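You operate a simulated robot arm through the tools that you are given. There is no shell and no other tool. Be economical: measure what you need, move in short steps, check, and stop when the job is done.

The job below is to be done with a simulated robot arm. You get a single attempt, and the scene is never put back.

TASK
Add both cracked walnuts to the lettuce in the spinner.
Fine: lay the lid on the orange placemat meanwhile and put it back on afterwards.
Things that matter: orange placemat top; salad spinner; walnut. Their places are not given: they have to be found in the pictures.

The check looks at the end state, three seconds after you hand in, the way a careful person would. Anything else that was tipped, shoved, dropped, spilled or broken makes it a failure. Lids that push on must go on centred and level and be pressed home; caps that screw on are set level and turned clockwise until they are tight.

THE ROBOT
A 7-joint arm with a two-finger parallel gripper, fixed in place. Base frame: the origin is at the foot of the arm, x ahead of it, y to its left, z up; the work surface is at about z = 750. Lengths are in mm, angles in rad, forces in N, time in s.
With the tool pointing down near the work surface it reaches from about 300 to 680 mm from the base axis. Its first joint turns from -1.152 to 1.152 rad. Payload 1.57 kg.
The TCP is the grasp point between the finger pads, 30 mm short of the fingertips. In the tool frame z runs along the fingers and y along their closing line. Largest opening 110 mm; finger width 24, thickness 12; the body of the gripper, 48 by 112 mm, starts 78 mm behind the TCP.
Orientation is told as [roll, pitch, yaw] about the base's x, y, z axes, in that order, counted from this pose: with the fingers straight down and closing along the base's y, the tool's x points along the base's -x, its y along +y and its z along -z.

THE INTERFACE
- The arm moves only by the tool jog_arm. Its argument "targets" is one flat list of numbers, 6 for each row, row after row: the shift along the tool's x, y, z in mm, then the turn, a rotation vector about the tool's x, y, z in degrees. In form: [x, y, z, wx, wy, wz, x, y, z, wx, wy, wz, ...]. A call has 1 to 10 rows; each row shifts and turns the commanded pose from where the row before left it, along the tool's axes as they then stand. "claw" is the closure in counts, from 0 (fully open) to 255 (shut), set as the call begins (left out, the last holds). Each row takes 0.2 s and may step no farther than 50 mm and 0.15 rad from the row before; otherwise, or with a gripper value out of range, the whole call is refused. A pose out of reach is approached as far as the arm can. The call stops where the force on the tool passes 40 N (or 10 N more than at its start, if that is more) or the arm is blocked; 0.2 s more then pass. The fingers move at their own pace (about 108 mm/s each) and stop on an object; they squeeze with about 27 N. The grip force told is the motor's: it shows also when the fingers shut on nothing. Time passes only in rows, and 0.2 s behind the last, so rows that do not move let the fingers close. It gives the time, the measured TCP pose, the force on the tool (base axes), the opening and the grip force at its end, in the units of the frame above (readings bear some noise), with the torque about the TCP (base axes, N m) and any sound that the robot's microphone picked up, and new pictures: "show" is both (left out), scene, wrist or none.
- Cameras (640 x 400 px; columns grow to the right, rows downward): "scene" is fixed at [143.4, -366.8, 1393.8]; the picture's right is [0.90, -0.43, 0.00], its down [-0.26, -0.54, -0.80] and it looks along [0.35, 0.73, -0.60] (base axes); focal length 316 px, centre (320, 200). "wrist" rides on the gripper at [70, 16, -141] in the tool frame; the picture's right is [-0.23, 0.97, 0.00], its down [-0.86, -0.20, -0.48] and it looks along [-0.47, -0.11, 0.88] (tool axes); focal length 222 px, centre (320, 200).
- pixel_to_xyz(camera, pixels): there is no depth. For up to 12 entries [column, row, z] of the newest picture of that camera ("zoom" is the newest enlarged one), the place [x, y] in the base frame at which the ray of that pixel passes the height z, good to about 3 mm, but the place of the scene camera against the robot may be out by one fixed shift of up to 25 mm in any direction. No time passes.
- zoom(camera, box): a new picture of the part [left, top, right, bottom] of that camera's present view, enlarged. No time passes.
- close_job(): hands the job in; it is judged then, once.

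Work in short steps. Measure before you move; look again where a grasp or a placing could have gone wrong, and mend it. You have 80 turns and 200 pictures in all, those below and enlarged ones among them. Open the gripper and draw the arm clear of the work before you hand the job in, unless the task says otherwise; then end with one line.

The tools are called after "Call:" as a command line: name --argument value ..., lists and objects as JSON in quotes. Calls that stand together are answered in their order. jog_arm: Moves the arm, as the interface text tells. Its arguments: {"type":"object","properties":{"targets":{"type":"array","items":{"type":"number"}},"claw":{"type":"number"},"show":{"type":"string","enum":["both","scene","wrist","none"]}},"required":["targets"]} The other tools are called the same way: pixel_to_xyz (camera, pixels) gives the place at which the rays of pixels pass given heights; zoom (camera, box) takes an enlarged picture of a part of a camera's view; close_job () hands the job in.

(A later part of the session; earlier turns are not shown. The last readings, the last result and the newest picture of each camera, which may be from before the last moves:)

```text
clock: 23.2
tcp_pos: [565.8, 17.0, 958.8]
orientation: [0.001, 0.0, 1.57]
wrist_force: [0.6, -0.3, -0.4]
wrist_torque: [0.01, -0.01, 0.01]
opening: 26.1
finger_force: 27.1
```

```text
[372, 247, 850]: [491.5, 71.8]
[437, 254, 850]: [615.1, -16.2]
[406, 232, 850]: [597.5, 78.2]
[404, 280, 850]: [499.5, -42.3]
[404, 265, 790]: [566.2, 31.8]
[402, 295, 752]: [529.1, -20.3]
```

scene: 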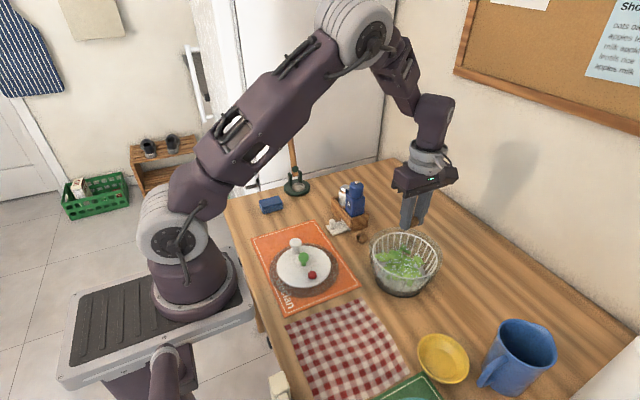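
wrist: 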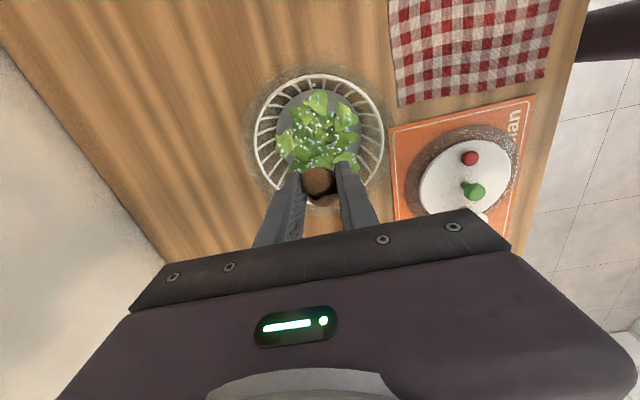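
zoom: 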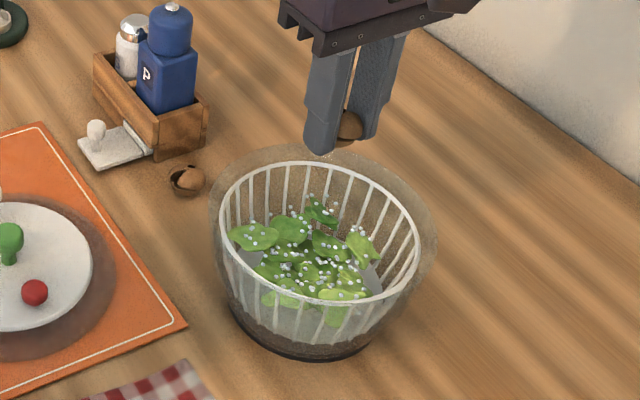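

Rim centre ≈(564,15), radius ~74. I put the first walnut off-centre at y≈-5, lowering to z≈855 first.

Call:
jog_arm --targets '[22, 0, 30, 0, 0, 0, 0, 0, 40, 0, 0, 0, 0, 0, 33, 0, 0, 0, 0, 0, 0, 0, 0, 0]'

Call:
zoom --camera "scene" --box '[350, 180, 460, 310]'

Call:
zoom --camera "wrist" --box '[200, 50, 440, 240]'

```text
clock: 24.2
tcp_pos: [565.4, -5.9, 853.6]
orientation: [-0.001, 0.001, 1.568]
wrist_force: [0.5, 0.3, 0.0]
wrist_torque: [0.01, -0.03, 0.01]
opening: 26.1
finger_force: 26.5
```

scene: 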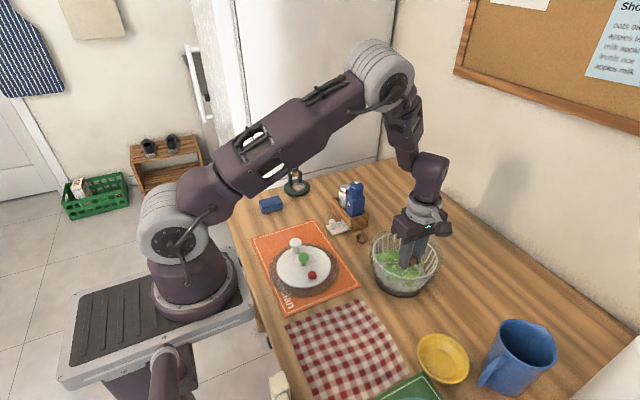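
wrist: 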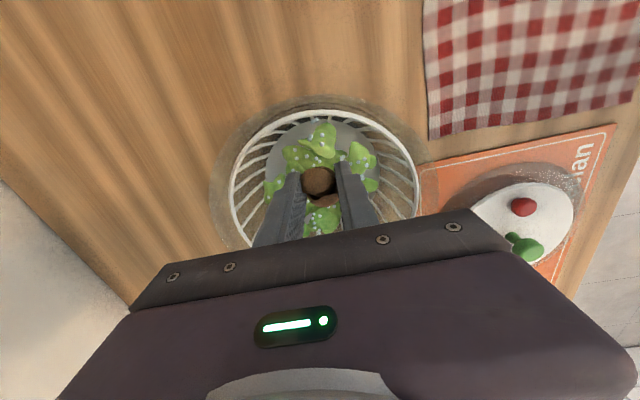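

```text
3.08 times, centred on (405, 245) of scene
```

zoom: 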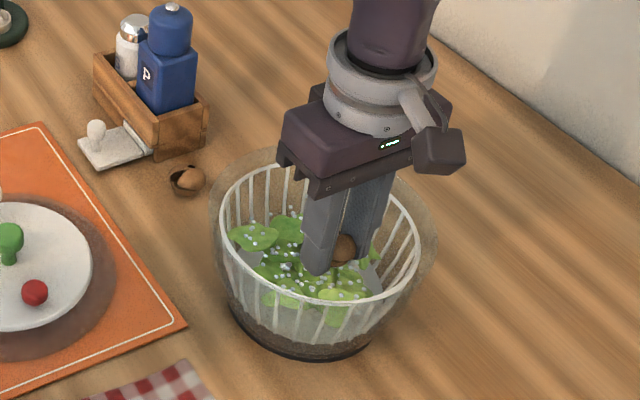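

```text
2.11 times, centred on (320, 145) of wrist
```

zoom: 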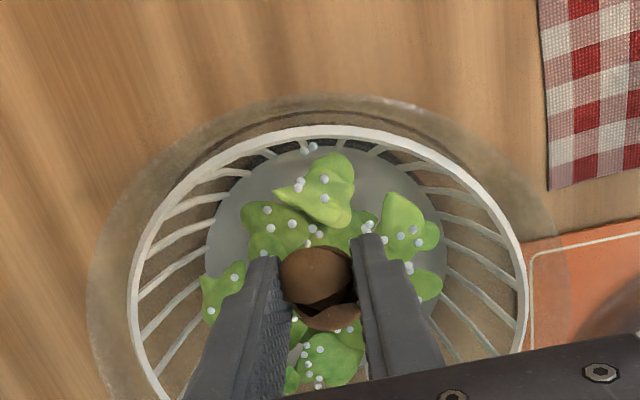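

Still above the leaves; lower ~20 mm more, watching force.

Call:
jog_arm --targets '[0, 0, 7, 0, 0, 0, 0, 0, 7, 0, 0, 0, 0, 0, 6, 0, 0, 0, 0, 0, 0, 0, 0, 0]' --show "scene"

Call:
zoom --camera "scene" --box '[350, 180, 460, 310]'

```text
clock: 25.2
tcp_pos: [563.7, -5.6, 832.5]
orientation: [-0.001, -0.002, 1.568]
wrist_force: [-0.5, 0.1, 0.4]
wrist_torque: [0.04, 0.01, 0.0]
opening: 26.2
finger_force: 26.5
```

scene: 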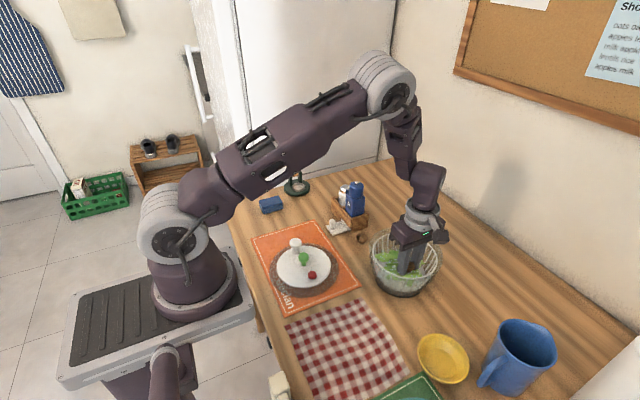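

```text
3.08 times, centred on (405, 245) of scene
```

zoom: 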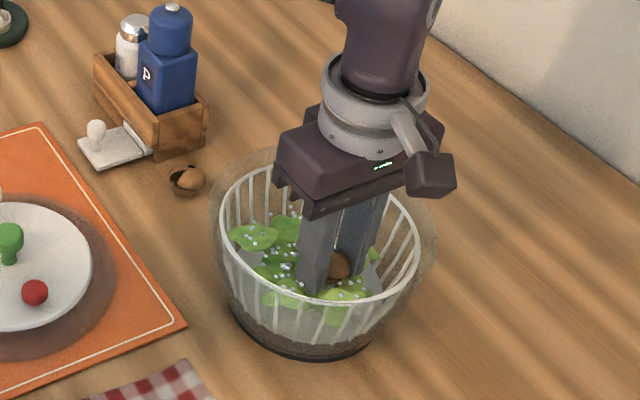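

The walnut is just above the leaves. Lower 8 mm, open to ~46 mm and rise.

Call:
jog_arm --targets '[0, 0, 4, 0, 0, 0, 0, 0, 4, 0, 0, 0]' --show "none"

Call:
jog_arm --targets '[0, 0, 0, 0, 0, 0, 0, 0, 0, 0, 0, 0, 0, 0, 0, 0, 0, 0, 0, 0, -25, 0, 0, 0, 0, 0, -40, 0, 0, 0, 0, 0, -45, 0, 0, 0, 0, 0, -20, 0, 0, 0, 0, 0, 0, 0, 0, 0]' --claw 148

Call:
zoom --camera "wrist" --box '[200, 50, 440, 240]'

Call:
zoom --camera "scene" --box '[350, 180, 460, 310]'

```text
clock: 25.8
tcp_pos: [566.0, -4.2, 827.1]
orientation: [-0.006, 0.0, 1.569]
wrist_force: [-1.6, -0.5, 28.6]
wrist_torque: [0.08, 0.06, 0.06]
opening: 26.3
finger_force: 27.0
```

```text
clock: 27.6
tcp_pos: [564.2, -5.6, 956.7]
orientation: [0.001, 0.0, 1.569]
wrist_force: [-0.4, 0.4, 0.3]
wrist_torque: [0.0, 0.03, 0.01]
opening: 46.2
finger_force: 0.0
```

scene: 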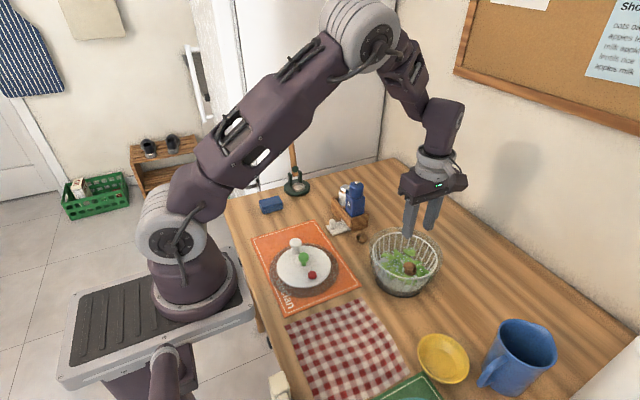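
wrist: 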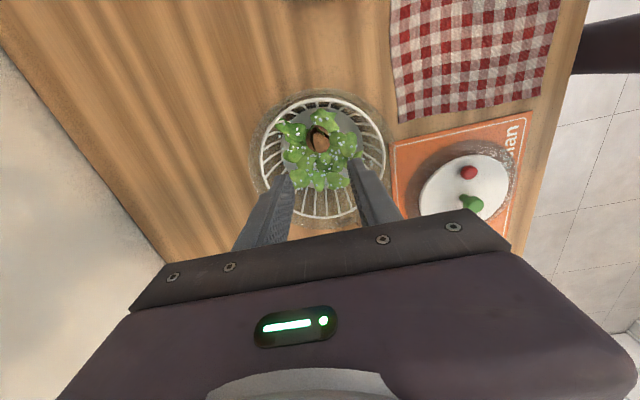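

```text
2.11 times, centred on (320, 145) of wrist
```

zoom: 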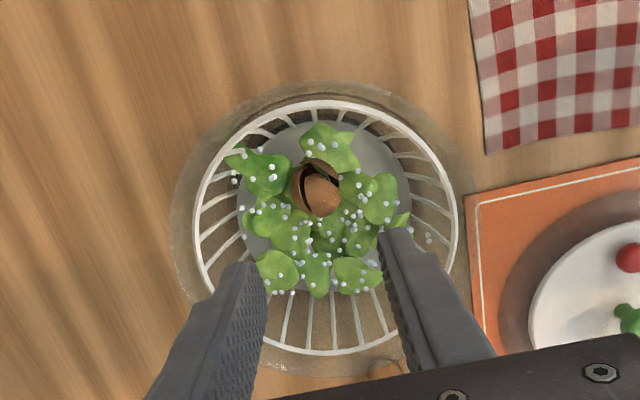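

```text
3.08 times, centred on (405, 245) of scene
```

zoom: 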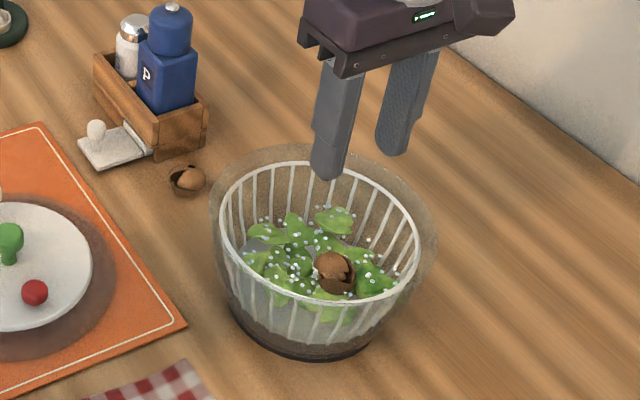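

Walnut A is on the lettuce. Next, hover near walnut B (~(547,171)).

Call:
jog_arm --targets '[-42, 5, 0, 0, 0, 0, -42, 5, 0, 0, 0, 0, -42, 4, 10, 0, 0, 0, -40, 4, 20, 0, 0, 0, 0, 0, 25, 0, 0, 0, 0, 0, 0, 0, 0, 0]' --claw 112

Call:
zoom --camera "wrist" --box '[220, 100, 420, 240]'

Call:
zoom --camera "scene" --box '[310, 160, 430, 260]'

```text
clock: 29.0
tcp_pos: [547.0, 161.7, 899.7]
orientation: [0.0, -0.001, 1.57]
wrist_force: [-0.8, -0.1, 0.0]
wrist_torque: [0.0, 0.0, -0.05]
opening: 61.9
finger_force: 0.0
```

scene: 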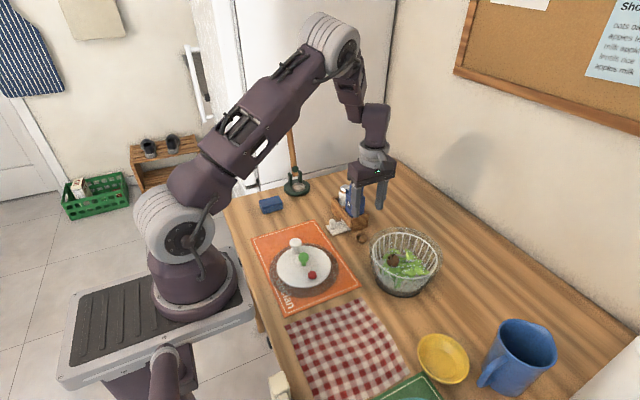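
wrist: 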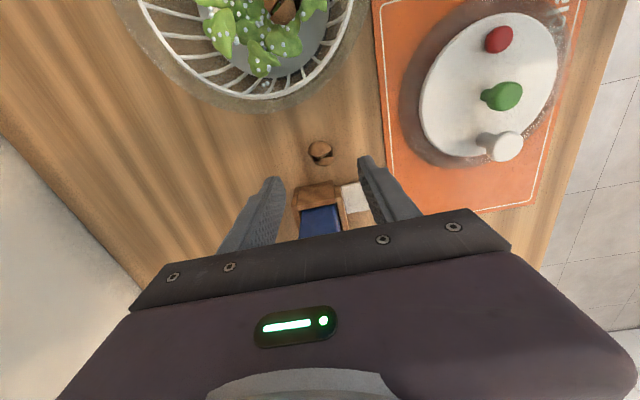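

```text
2.86 times, centred on (320, 170) of wrist
```

zoom: 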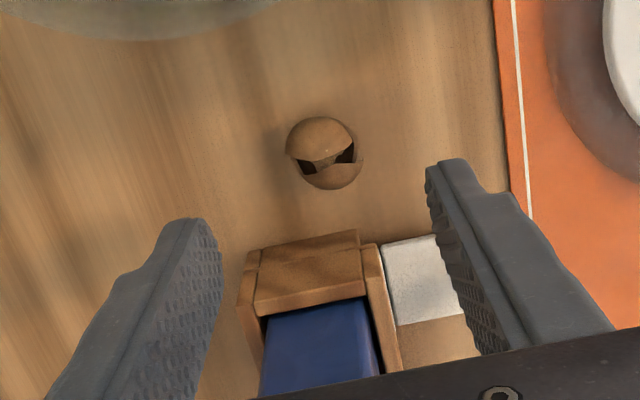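

```text
4.00 times, centred on (370, 210) of scene
```

zoom: 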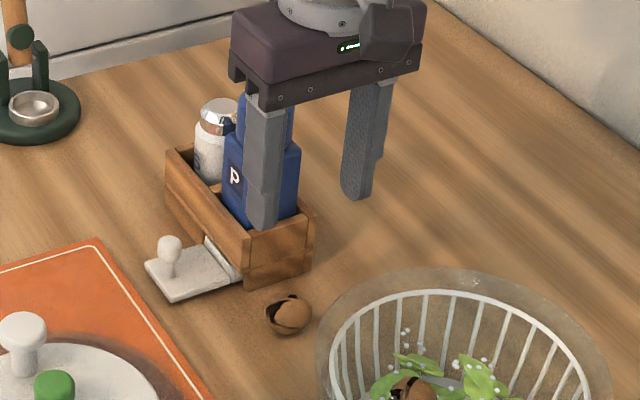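

Measuring walnut B, the holder's near edge and the bottle for gripper clearance.

Call:
pixel_to_xyz --camera "wrist" --pixels '[[320, 153, 765], [308, 151, 765], [333.5, 153, 765], [320, 141, 765], [316, 188, 795], [316, 209, 820], [316, 209, 840], [296, 190, 795], [334, 182, 795]]'

Call:
pixel_to_xyz --camera "scene" --pixels '[[357, 183, 880], [357, 183, 860], [357, 183, 840], [362, 236, 767]]'

```text
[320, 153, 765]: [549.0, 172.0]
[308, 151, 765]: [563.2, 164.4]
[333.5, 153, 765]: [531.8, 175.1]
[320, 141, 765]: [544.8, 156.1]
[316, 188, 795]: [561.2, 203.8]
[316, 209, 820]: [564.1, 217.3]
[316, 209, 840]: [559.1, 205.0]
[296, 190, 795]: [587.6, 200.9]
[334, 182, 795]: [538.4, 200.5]
```

```text
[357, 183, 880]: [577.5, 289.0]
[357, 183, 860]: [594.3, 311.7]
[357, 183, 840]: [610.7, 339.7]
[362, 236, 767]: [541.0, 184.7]
```

Walnut B at ≈(548,171); bottle front is at y≈217, gripper body reaches y≈192, so clear. Align with a small y bias and descend to z≈788.

Call:
jog_arm --targets '[-6, -1, 0, 0, 0, 0, 0, 0, 40, 0, 0, 0, 0, 0, 40, 0, 0, 0, 0, 0, 20, 0, 0, 0, 0, 0, 11, 0, 0, 0, 0, 0, 0, 0, 0, 0]'

Call:
zoom --camera "wrist" --box '[220, 100, 420, 240]'

Call:
zoom --camera "scene" --box '[310, 160, 430, 260]'

```text
clock: 30.4
tcp_pos: [548.3, 167.3, 788.2]
orientation: [0.001, 0.0, 1.568]
wrist_force: [-0.5, 0.1, -0.1]
wrist_torque: [-0.02, 0.01, -0.03]
opening: 61.5
finger_force: 0.0
```

scene: 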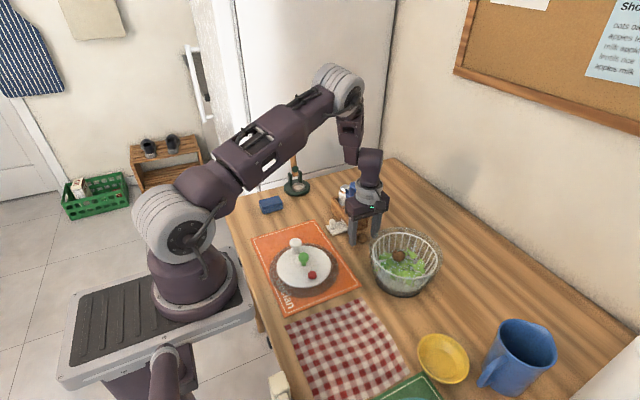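
wrist: 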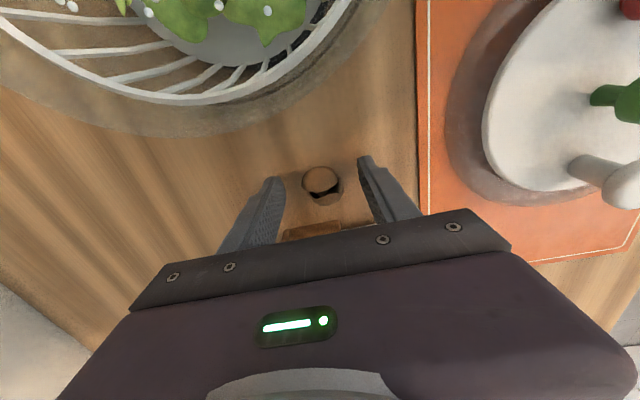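

```text
2.86 times, centred on (320, 170) of wrist
```

zoom: 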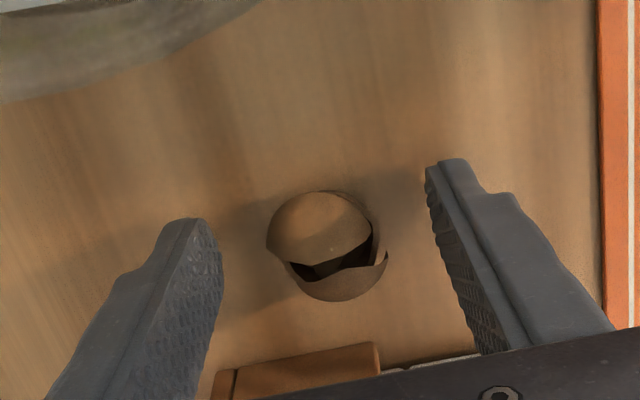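

```text
4.00 times, centred on (370, 210) of scene
```

zoom: 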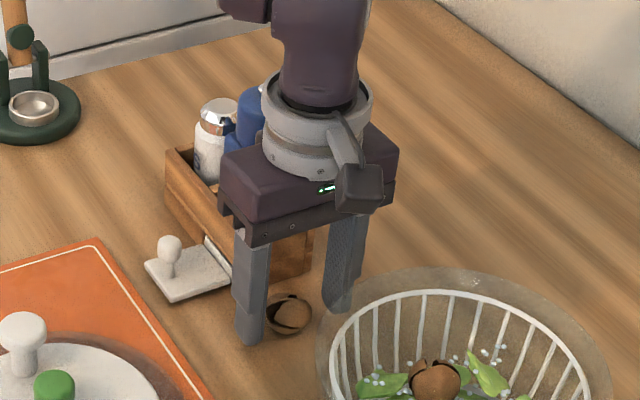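

Aligned; shift 2 mm, lower 2 mm and close.

Call:
jog_arm --targets '[-2, 0, 2, 0, 0, 0, 0, 0, 0, 0, 0, 0]' --show "none"

Call:
jog_arm --targets '[0, 0, 0, 0, 0, 0, 0, 0, 0, 0, 0, 0, 0, 0, 0, 0, 0, 0]' --claw 255 --show "none"

Call:
jog_arm --targets '[0, 0, -10, 0, 0, 0, 0, 0, -40, 0, 0, 0, 0, 0, -45, 0, 0, 0, 0, 0, -45, 0, 0, 0, 0, 0, -32, 0, 0, 0, 0, 0, 0, 0, 0, 0]'

Call:
zoom --camera "wrist" --box '[200, 50, 440, 240]'

```text
clock: 31.0
tcp_pos: [549.2, 169.0, 786.9]
orientation: [-0.001, 0.0, 1.569]
wrist_force: [-0.7, -0.9, 0.1]
wrist_torque: [-0.01, 0.0, 0.0]
opening: 61.6
finger_force: 0.1
```

```text
clock: 31.8
tcp_pos: [548.1, 169.2, 786.7]
orientation: [0.0, 0.001, 1.569]
wrist_force: [0.2, 0.5, -0.3]
wrist_torque: [-0.02, -0.01, -0.02]
opening: 26.1
finger_force: 27.2
```

```text
clock: 33.2
tcp_pos: [548.1, 168.8, 958.2]
orientation: [0.0, 0.0, 1.569]
wrist_force: [0.4, -0.2, -0.2]
wrist_torque: [0.03, 0.01, -0.02]
opening: 25.9
finger_force: 27.6
```

scene: 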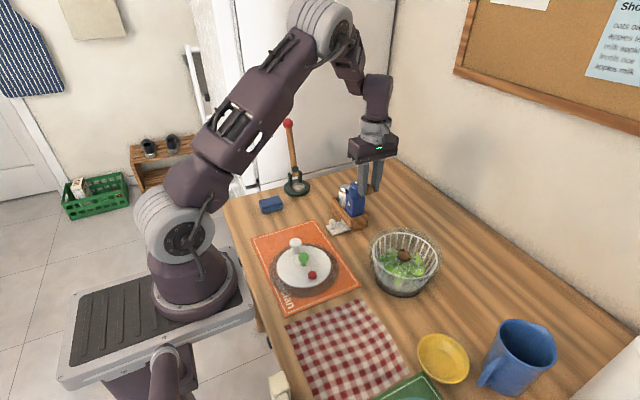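
wrist: 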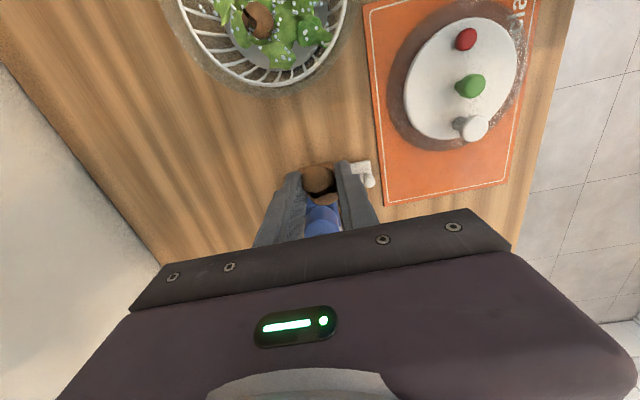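

```text
2.11 times, centred on (320, 145) of wrist
```

zoom: 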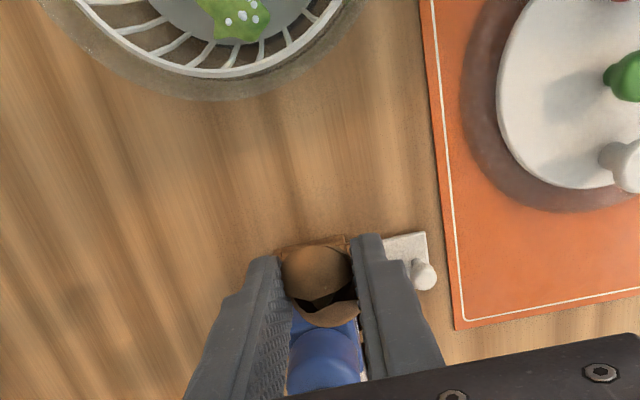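

Walnut B held. Walnut A appears to have rolled within the basket, so I move near the bowl and look before choosing the drop spot.

Call:
jog_arm --targets '[40, -5, 0, 0, 0, 0, 40, -6, 0, 0, 0, 0, 30, -5, 0, 0, 0, 0, 0, 0, 0, 0, 0, 0]'

Call:
zoom --camera "wrist" --box '[220, 30, 420, 180]'

Call:
zoom --camera "scene" --box '[350, 200, 460, 310]'

```text
clock: 34.2
tcp_pos: [563.3, 57.9, 959.7]
orientation: [0.0, -0.001, 1.57]
wrist_force: [0.1, -0.9, -0.1]
wrist_torque: [0.01, -0.02, -0.01]
opening: 25.9
finger_force: 27.4
```

scene: 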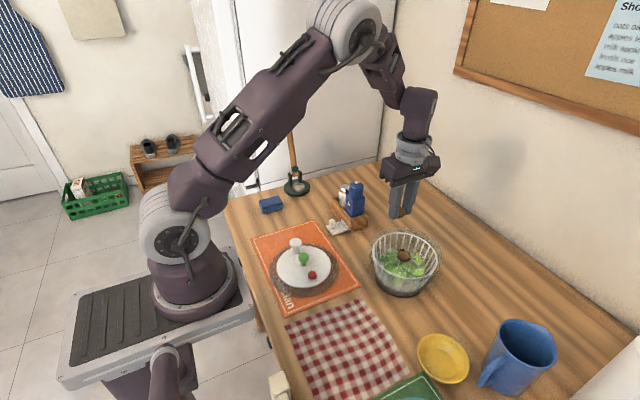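
wrist: 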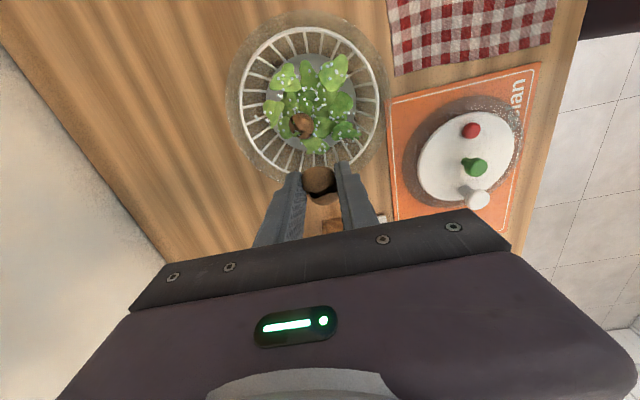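

```text
2.67 times, centred on (320, 105) of wrist
```

zoom: 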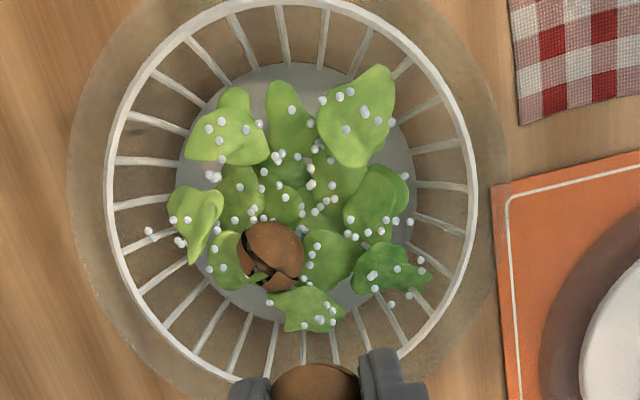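

```text
3.64 times, centred on (405, 255) of scene
```

zoom: 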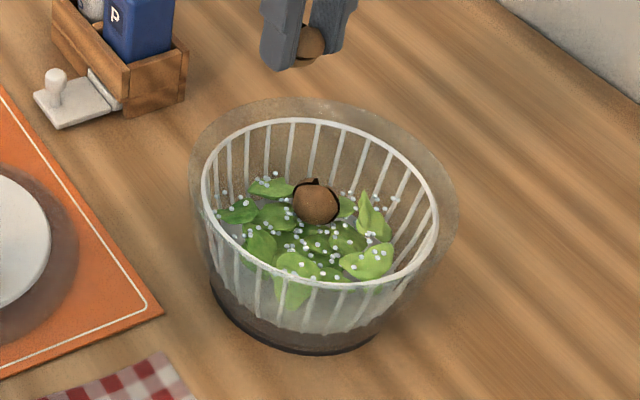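

Walnut A has settled on the +y side; measuring it and the free spot.

Call:
pixel_to_xyz --camera "wrist" --pixels '[[302, 126, 805], [302, 126, 795], [316, 92, 785], [325, 90, 785], [330, 100, 785], [320, 31, 850], [259, 95, 850], [379, 110, 850]]'

```text
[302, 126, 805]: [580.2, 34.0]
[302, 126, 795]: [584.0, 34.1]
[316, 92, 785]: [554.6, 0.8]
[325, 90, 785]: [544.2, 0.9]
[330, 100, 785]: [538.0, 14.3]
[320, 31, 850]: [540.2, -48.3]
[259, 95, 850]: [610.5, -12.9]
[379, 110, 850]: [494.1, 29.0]
```

Walnut A at ≈(581,34). I drop B at (560,-10): clear of A and the wall. Descend to z≈840.

Call:
jog_arm --targets '[34, 2, 0, 0, 0, 0, 34, 1, 0, 0, 0, 0, 0, 0, 40, 0, 0, 0, 0, 0, 40, 0, 0, 0, 0, 0, 30, 0, 0, 0, 0, 0, 10, 0, 0, 0, 0, 0, 0, 0, 0, 0]'

Call:
zoom --camera "wrist" --box '[200, 80, 440, 240]'

```text
clock: 35.8
tcp_pos: [561.0, -9.4, 839.3]
orientation: [0.0, -0.001, 1.568]
wrist_force: [0.0, -0.8, 0.4]
wrist_torque: [0.03, 0.02, 0.02]
opening: 26.2
finger_force: 27.5
```

scene: 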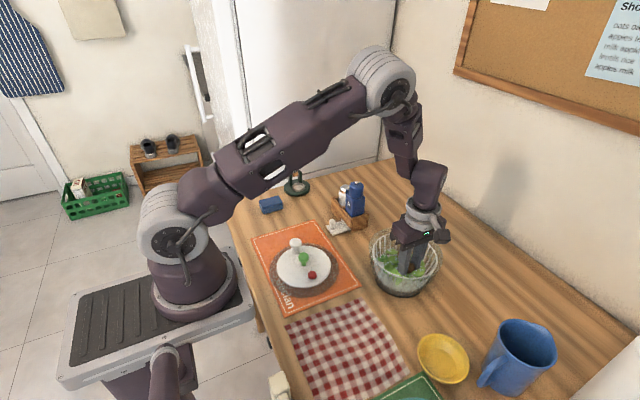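
wrist: 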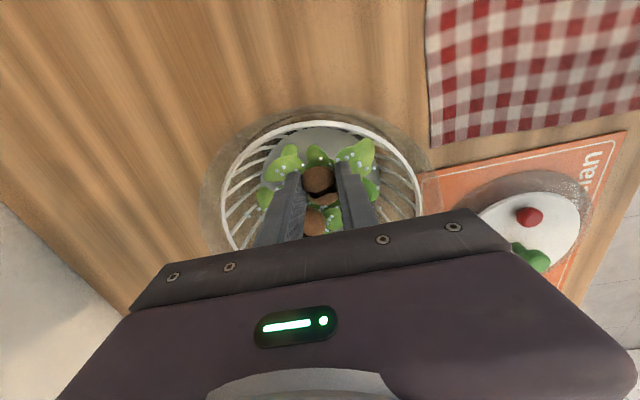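

```text
2.50 times, centred on (320, 160) of wrist
```

zoom: 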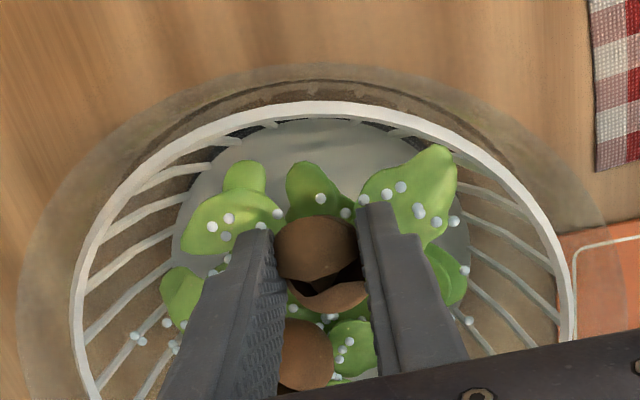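

Walnut A is clear behind B. Lower gently ~8 mm, then release and rise.

Call:
jog_arm --targets '[0, 0, 4, 0, 0, 0, 0, 0, 4, 0, 0, 0]' --show "none"

Call:
jog_arm --targets '[0, 0, 0, 0, 0, 0, 0, 0, 0, 0, 0, 0, 0, 0, 0, 0, 0, 0, 0, 0, -25, 0, 0, 0, 0, 0, -40, 0, 0, 0, 0, 0, -45, 0, 0, 0, 0, 0, -20, 0, 0, 0, 0, 0, 0, 0, 0, 0]' --claw 148

Call:
zoom --camera "wrist" --box '[200, 50, 440, 240]'

Call:
zoom --camera "scene" --box '[350, 200, 460, 310]'

```text
clock: 36.4
tcp_pos: [561.1, -10.0, 832.9]
orientation: [-0.003, 0.002, 1.569]
wrist_force: [-0.8, -1.8, 24.0]
wrist_torque: [0.04, 0.08, 0.05]
opening: 26.2
finger_force: 26.8
```

```text
clock: 38.2
tcp_pos: [560.5, -8.4, 962.4]
orientation: [0.002, -0.001, 1.567]
wrist_force: [0.8, 0.3, 0.2]
wrist_torque: [-0.01, -0.03, -0.02]
opening: 46.0
finger_force: 0.1
```

scene: 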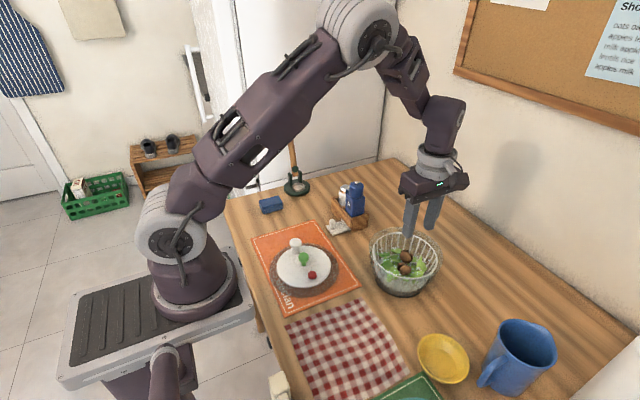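
wrist: 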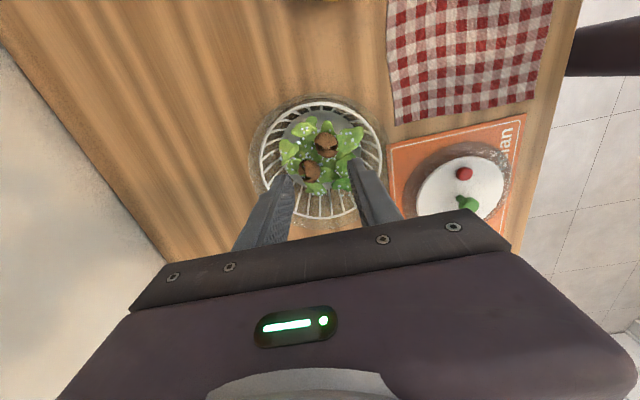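

```text
2.11 times, centred on (320, 145) of wrist
```

zoom: 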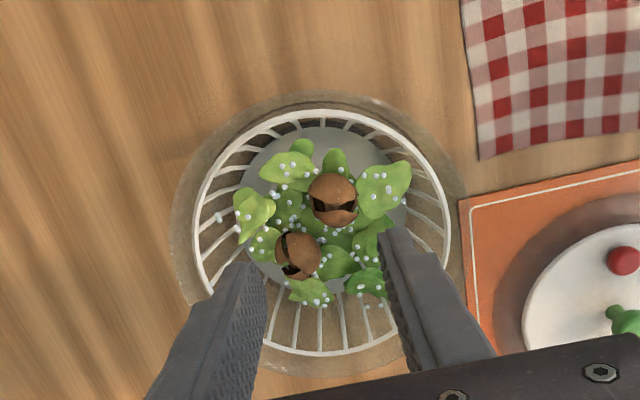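

```text
3.64 times, centred on (405, 255) of scene
```

zoom: 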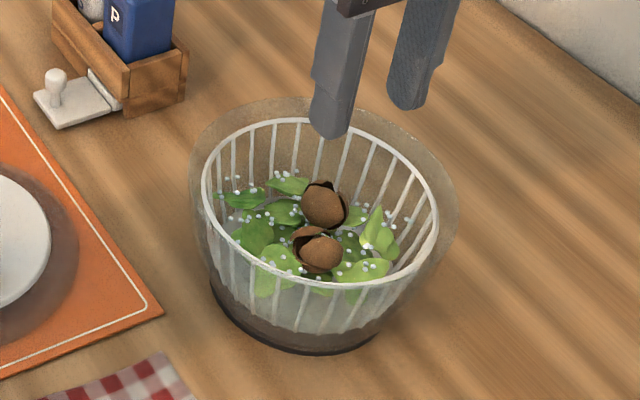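

Both walnuts sit on the lettuce. Now measure the bowl centre precisely from the rim extremes.

Call:
zoom --camera "wrist" --box '[235, 85, 405, 225]'

```text
2.86 times, centred on (320, 155) of wrist
```

zoom: 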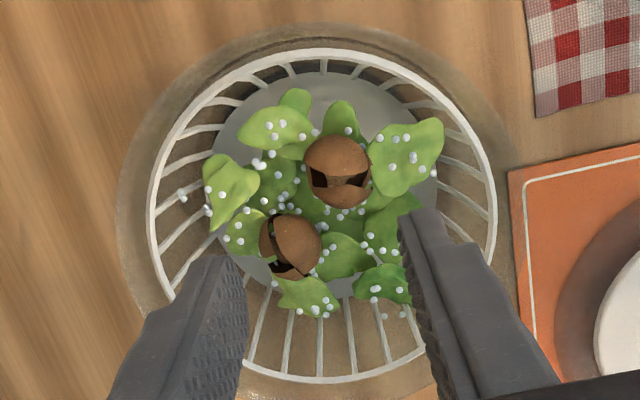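

Sampling rim points for a circle fit.

Call:
pixel_to_xyz --camera "zoom" --pixels '[[148, 205, 848], [497, 215, 848], [325, 48, 848], [322, 383, 848], [205, 92, 848], [447, 92, 848], [117, 195, 850], [318, 22, 850], [170, 290, 848], [425, 354, 848]]'

```text
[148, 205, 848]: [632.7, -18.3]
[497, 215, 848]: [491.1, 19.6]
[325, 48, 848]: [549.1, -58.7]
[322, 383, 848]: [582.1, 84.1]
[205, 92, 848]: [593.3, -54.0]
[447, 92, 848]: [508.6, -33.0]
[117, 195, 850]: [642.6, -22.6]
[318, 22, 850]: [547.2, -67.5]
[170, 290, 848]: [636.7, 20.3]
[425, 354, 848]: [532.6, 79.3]
```

The fit gives ≈(564,13) r≈73 at z 848 (y depends on the assumed height). To detect any bowl shift I repeat the same scene zoom as before opening.

Call:
zoom --camera "scene" --box '[350, 180, 460, 300]'

```text
3.33 times, centred on (405, 240) of scene
```

zoom: 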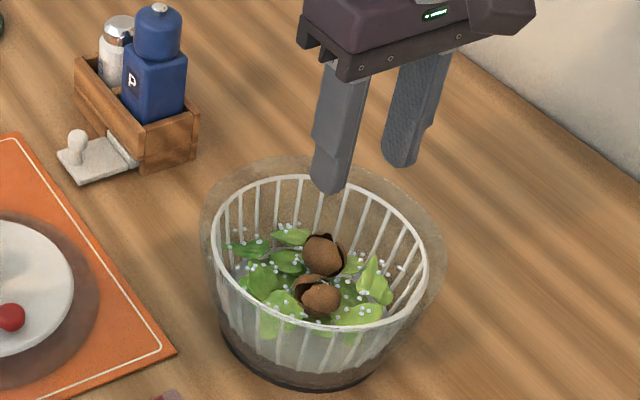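

The bowl has not moved (base and rim in identical pixels). Return over the lid at (354.5,149.3).

Call:
jog_arm --targets '[-26.3, 34.3, 0, 0, 0, 0, -26.3, 34.3, 0, 0, 0, 0, -26.3, 34.3, 0, 0, 0, 0, -26.3, 34.3, 0, 0, 0, 0, -26.3, 34.4, 0, 0, 0, 0, -26.3, 34.4, 0, 0, 0, 0, 0, 0, 40, 0, 0, 0, 0, 0, 40, 0, 0, 0, 0, 0, 0, 0, 0, 0]' --claw 139

Call:
zoom --camera "wrist" --box '[200, 80, 440, 240]'

```text
clock: 40.2
tcp_pos: [356.5, 148.5, 879.7]
orientation: [0.0, 0.0, 1.569]
wrist_force: [-0.3, 0.3, 0.0]
wrist_torque: [0.0, 0.02, 0.01]
opening: 50.1
finger_force: 0.1
```

scene: 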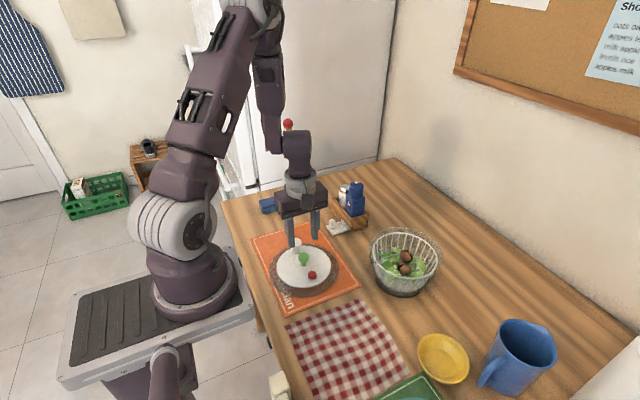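
wrist: 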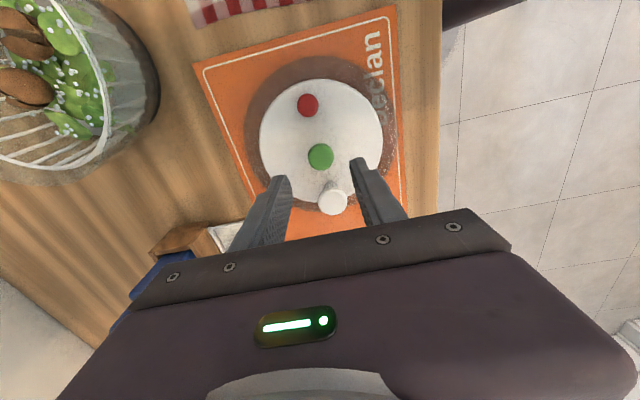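

```text
2.50 times, centred on (320, 160) of wrist
```

zoom: 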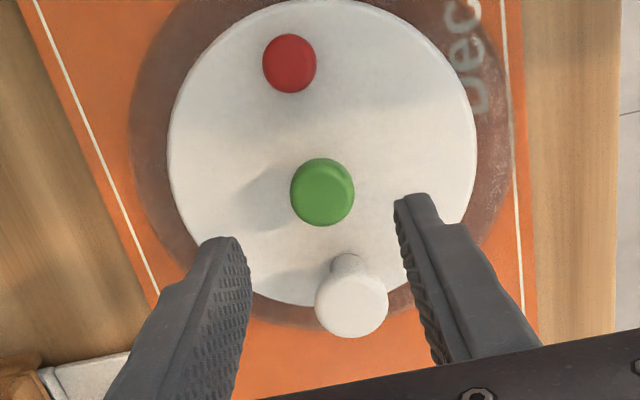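

Trim by (-2,+0.8) and descend to the earlier grip height of 807.

Call:
jog_arm --targets '[-0.8, 1.5, 30, 0, 0, 0, 0, 0, 30, 0, 0, 0, 0, 0, 8, 0, 0, 0, 0, 0, 4.5, 0, 0, 0, 0, 0, 0, 0, 0, 0]'

Call:
zoom --camera "wrist" --box '[200, 80, 440, 240]'

```text
clock: 41.4
tcp_pos: [352.3, 150.9, 808.4]
orientation: [0.0, 0.0, 1.568]
wrist_force: [0.6, -0.4, -0.1]
wrist_torque: [0.02, 0.01, 0.01]
opening: 50.3
finger_force: 0.1
```

scene: 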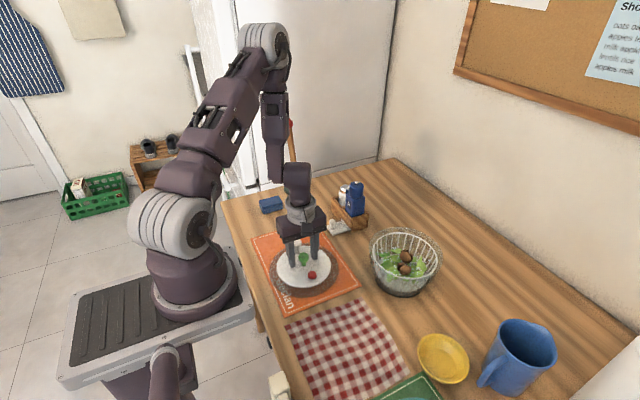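
wrist: 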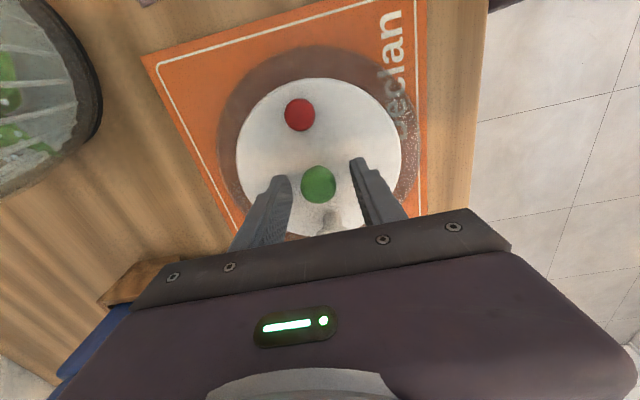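

```text
2.50 times, centred on (320, 160) of wrist
```

zoom: 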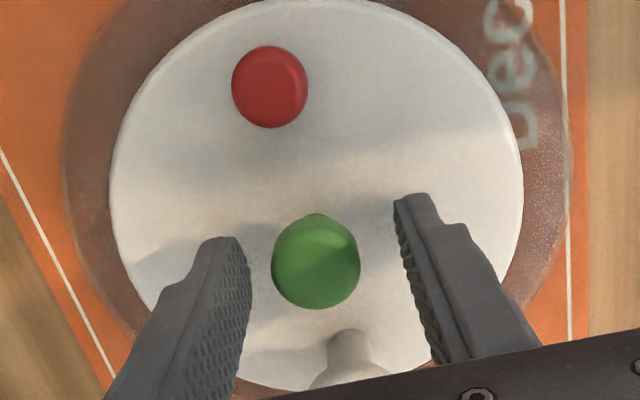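

Same relative position as before. Close, then lift.

Call:
jog_arm --targets '[0, -1, 0, 0, 0, 0, 0, 0, 0, 0, 0, 0, 0, 0, 0, 0, 0, 0, 0, 0, 0, 0, 0, 0]' --claw 255 --show "none"

Call:
jog_arm --targets '[0, 0, -10, 0, 0, 0, 0, 0, -40, 0, 0, 0, 0, 0, -45, 0, 0, 0, 0, 0, -45, 0, 0, 0, 0, 0, -20, 0, 0, 0, 0, 0, 0, 0, 0, 0]'

Call:
zoom --camera "scene" --box '[230, 130, 390, 290]'

Call:
zoom --camera "wrist" --box '[200, 40, 440, 240]'

```text
clock: 42.4
tcp_pos: [352.9, 151.1, 808.6]
orientation: [0.001, 0.001, 1.569]
wrist_force: [0.9, 0.3, 0.5]
wrist_torque: [0.0, 0.0, 0.0]
opening: 25.8
finger_force: 27.2
```

```text
clock: 43.8
tcp_pos: [354.3, 150.6, 969.1]
orientation: [-0.001, 0.0, 1.569]
wrist_force: [0.2, -0.3, -1.6]
wrist_torque: [-0.02, 0.03, 0.03]
opening: 25.7
finger_force: 26.5
```

scene: 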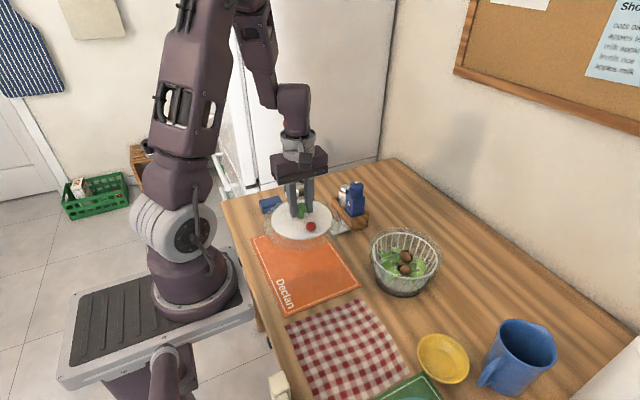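
wrist: 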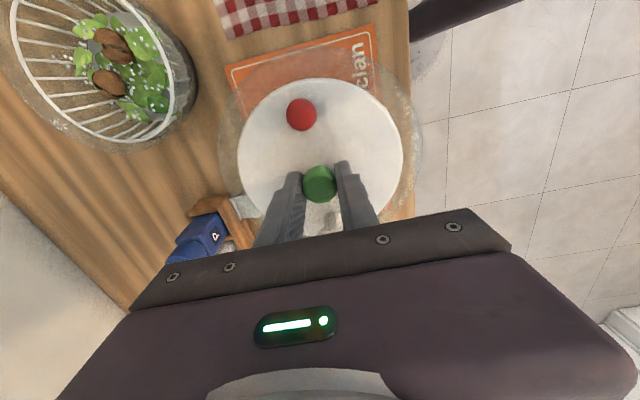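

```text
2.50 times, centred on (310, 210) of scene
```

zoom: 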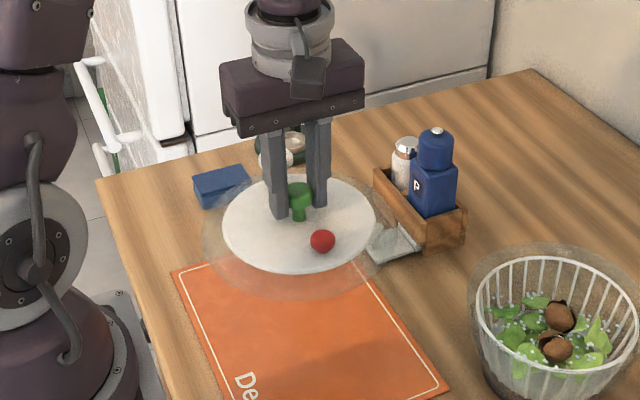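

```text
2.00 times, centred on (320, 140) of wrist
```

zoom: 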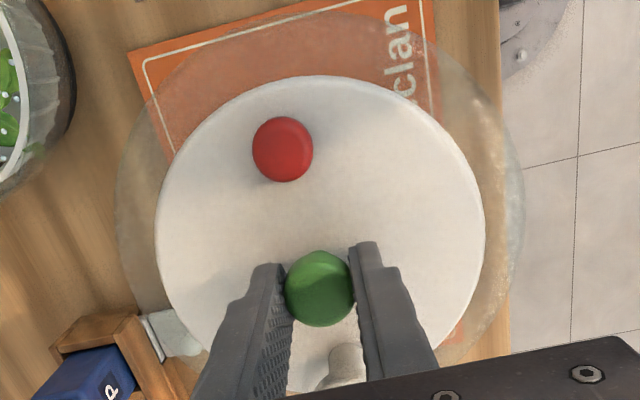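

Same grip as before. Carry to (566,20) at z≈969.

Call:
jog_arm --targets '[15, -25, 0, 0, 0, 0, 24, -40, 0, 0, 0, 0, 25, -40, 0, 0, 0, 0, 25, -40, 0, 0, 0, 0, 24, -40, 0, 0, 0, 0, 17.5, -26.5, 0, 0, 0, 0, 0, 0, 0, 0, 0, 0, 0, 0, 0, 0, 0, 0]'

Call:
zoom --camera "scene" --box '[350, 180, 460, 300]'

```text
clock: 45.6
tcp_pos: [567.1, 18.6, 969.2]
orientation: [0.0, 0.001, 1.569]
wrist_force: [-0.5, -0.2, -1.4]
wrist_torque: [0.0, -0.01, 0.01]
opening: 25.8
finger_force: 26.7
```

scene: 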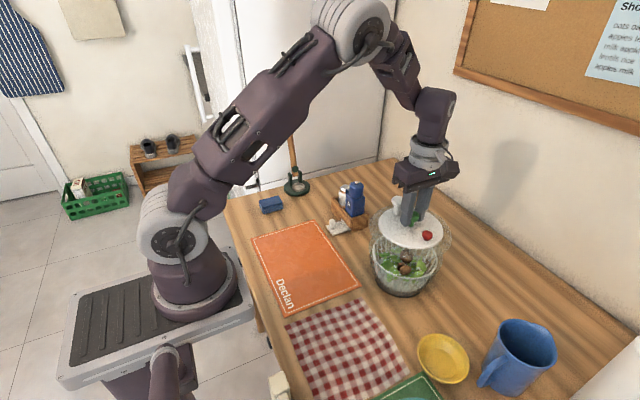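
wrist: 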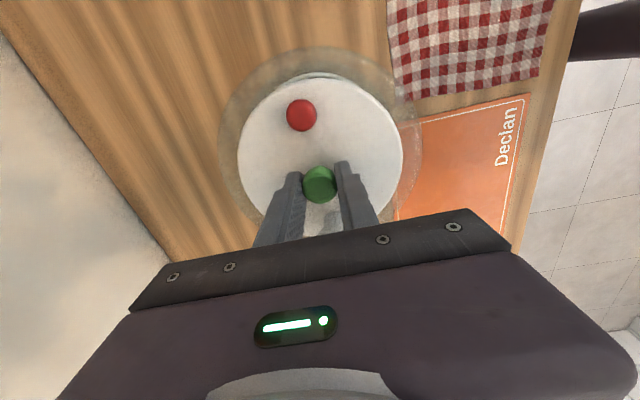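

```text
3.33 times, centred on (405, 240) of scene
```

zoom: 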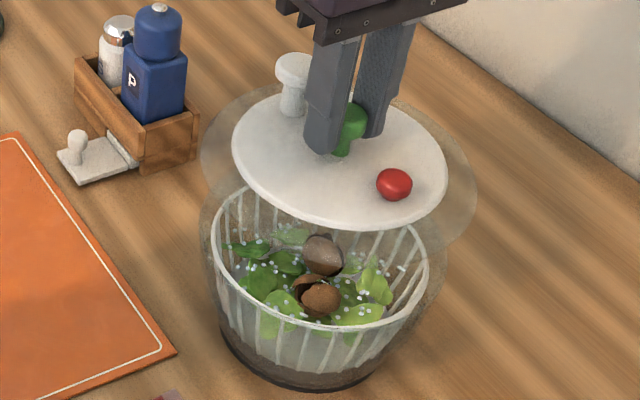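

Lower to ~912 (about 10 mm above the seat) and compare with the earlier matching pictures.

Call:
jog_arm --targets '[0, 0.5, 30, 0, 0, 0, -0.8, 0, 18, 0, 0, 0, 0, 0, 9, 0, 0, 0, 0, 0, 0, 0, 0, 0]'

Call:
zoom --camera "scene" --box '[350, 180, 460, 300]'

Call:
zoom --camera "wrist" --box '[200, 40, 440, 240]'

```text
clock: 46.6
tcp_pos: [564.9, 18.2, 910.4]
orientation: [0.001, -0.001, 1.57]
wrist_force: [0.2, -0.3, -1.7]
wrist_torque: [0.0, 0.0, 0.03]
opening: 25.8
finger_force: 27.6
```

scene: 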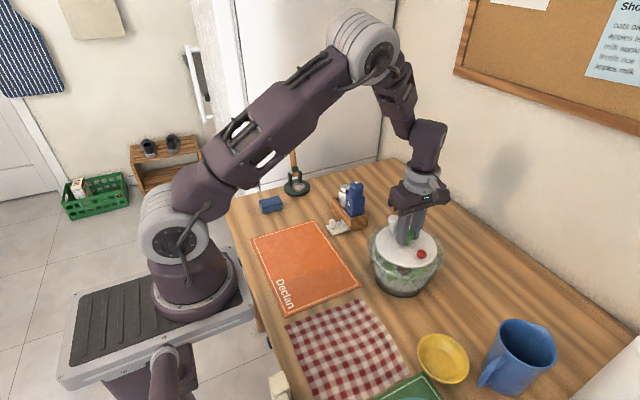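
wrist: 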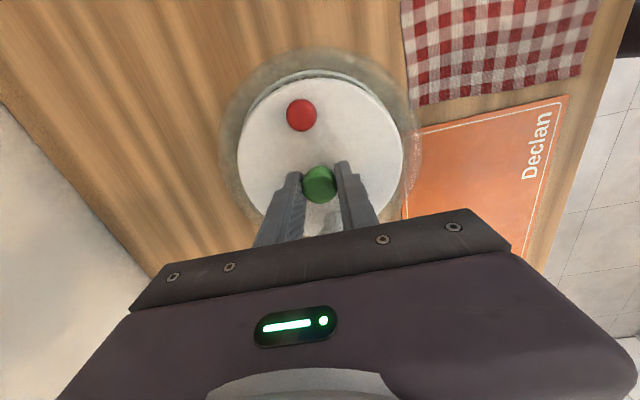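

```text
3.33 times, centred on (405, 240) of scene
```

zoom: 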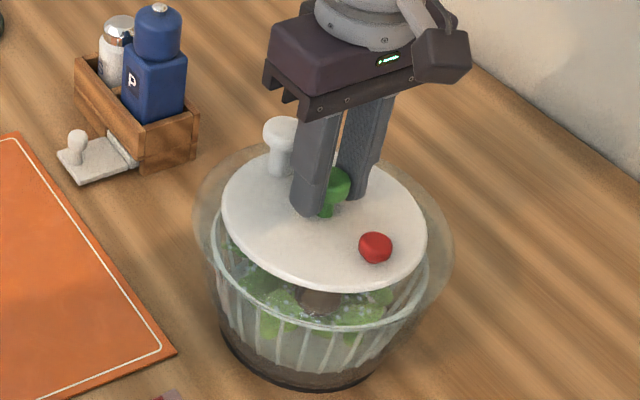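

```text
2.00 times, centred on (320, 140) of wrist
```

zoom: 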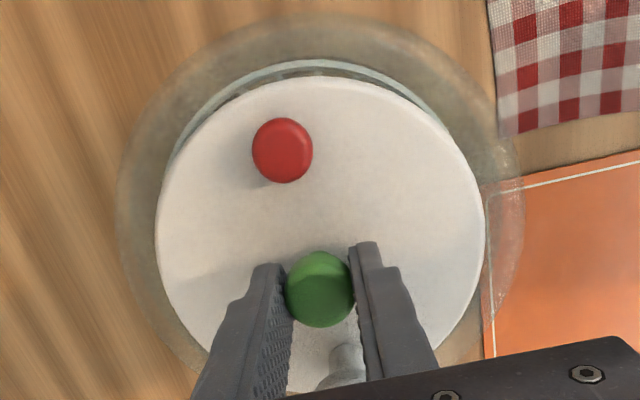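

The lid is at the "after snap" spot, ~2 mm in -x from the originally seated position (red button 375,247 vs expected ~378,245). Shift +1.8 mm x and lower toward the seat.

Call:
jog_arm --targets '[-0.3, -1.8, 0, 0, 0, 0, 0, 0, 3, 0, 0, 0, 0, 0, 3, 0, 0, 0, 0, 0, 0, 0, 0, 0]' --show "scene"

Call:
zoom --camera "scene" --box '[350, 180, 460, 300]'

```text
clock: 47.6
tcp_pos: [566.9, 22.3, 905.4]
orientation: [0.0, 0.002, 1.568]
wrist_force: [-0.4, -1.4, -1.7]
wrist_torque: [-0.05, 0.01, 0.02]
opening: 25.9
finger_force: 26.7
```

scene: 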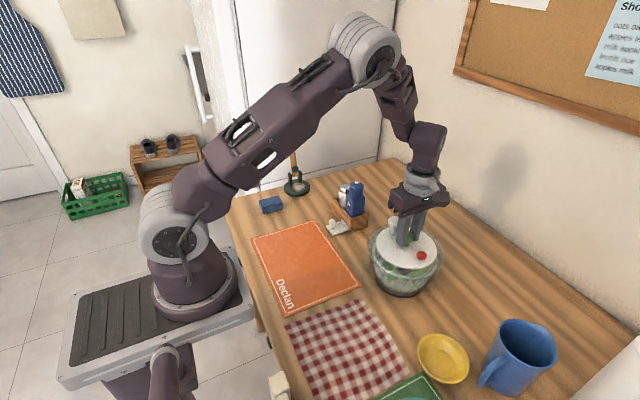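

```text
3.33 times, centred on (405, 240) of scene
```

zoom: 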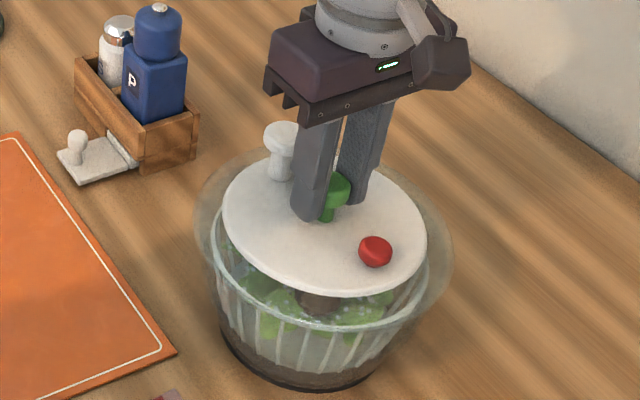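

Red button at (375,251), in line with the original seated (375,255). Press down in 2 mm steps.

Call:
jog_arm --targets '[0, 0, 2, 0, 0, 0, 0, 0, 1.5, 0, 0, 0, 0, 0, 0, 0, 0, 0]' --show "none"

Call:
jog_arm --targets '[0, 0, 1.5, 0, 0, 0, 0, 0, 0, 0, 0, 0]' --show "none"

```text
clock: 48.4
tcp_pos: [566.7, 19.2, 904.1]
orientation: [-0.004, 0.0, 1.567]
wrist_force: [-7.0, -3.7, 30.9]
wrist_torque: [-0.16, 0.12, -0.06]
opening: 25.9
finger_force: 26.5
```

```text
clock: 49.0
tcp_pos: [567.3, 19.2, 901.1]
orientation: [-0.003, -0.002, 1.569]
wrist_force: [-2.3, -5.3, 35.1]
wrist_torque: [-0.12, 0.01, -0.03]
opening: 25.7
finger_force: 26.8
```

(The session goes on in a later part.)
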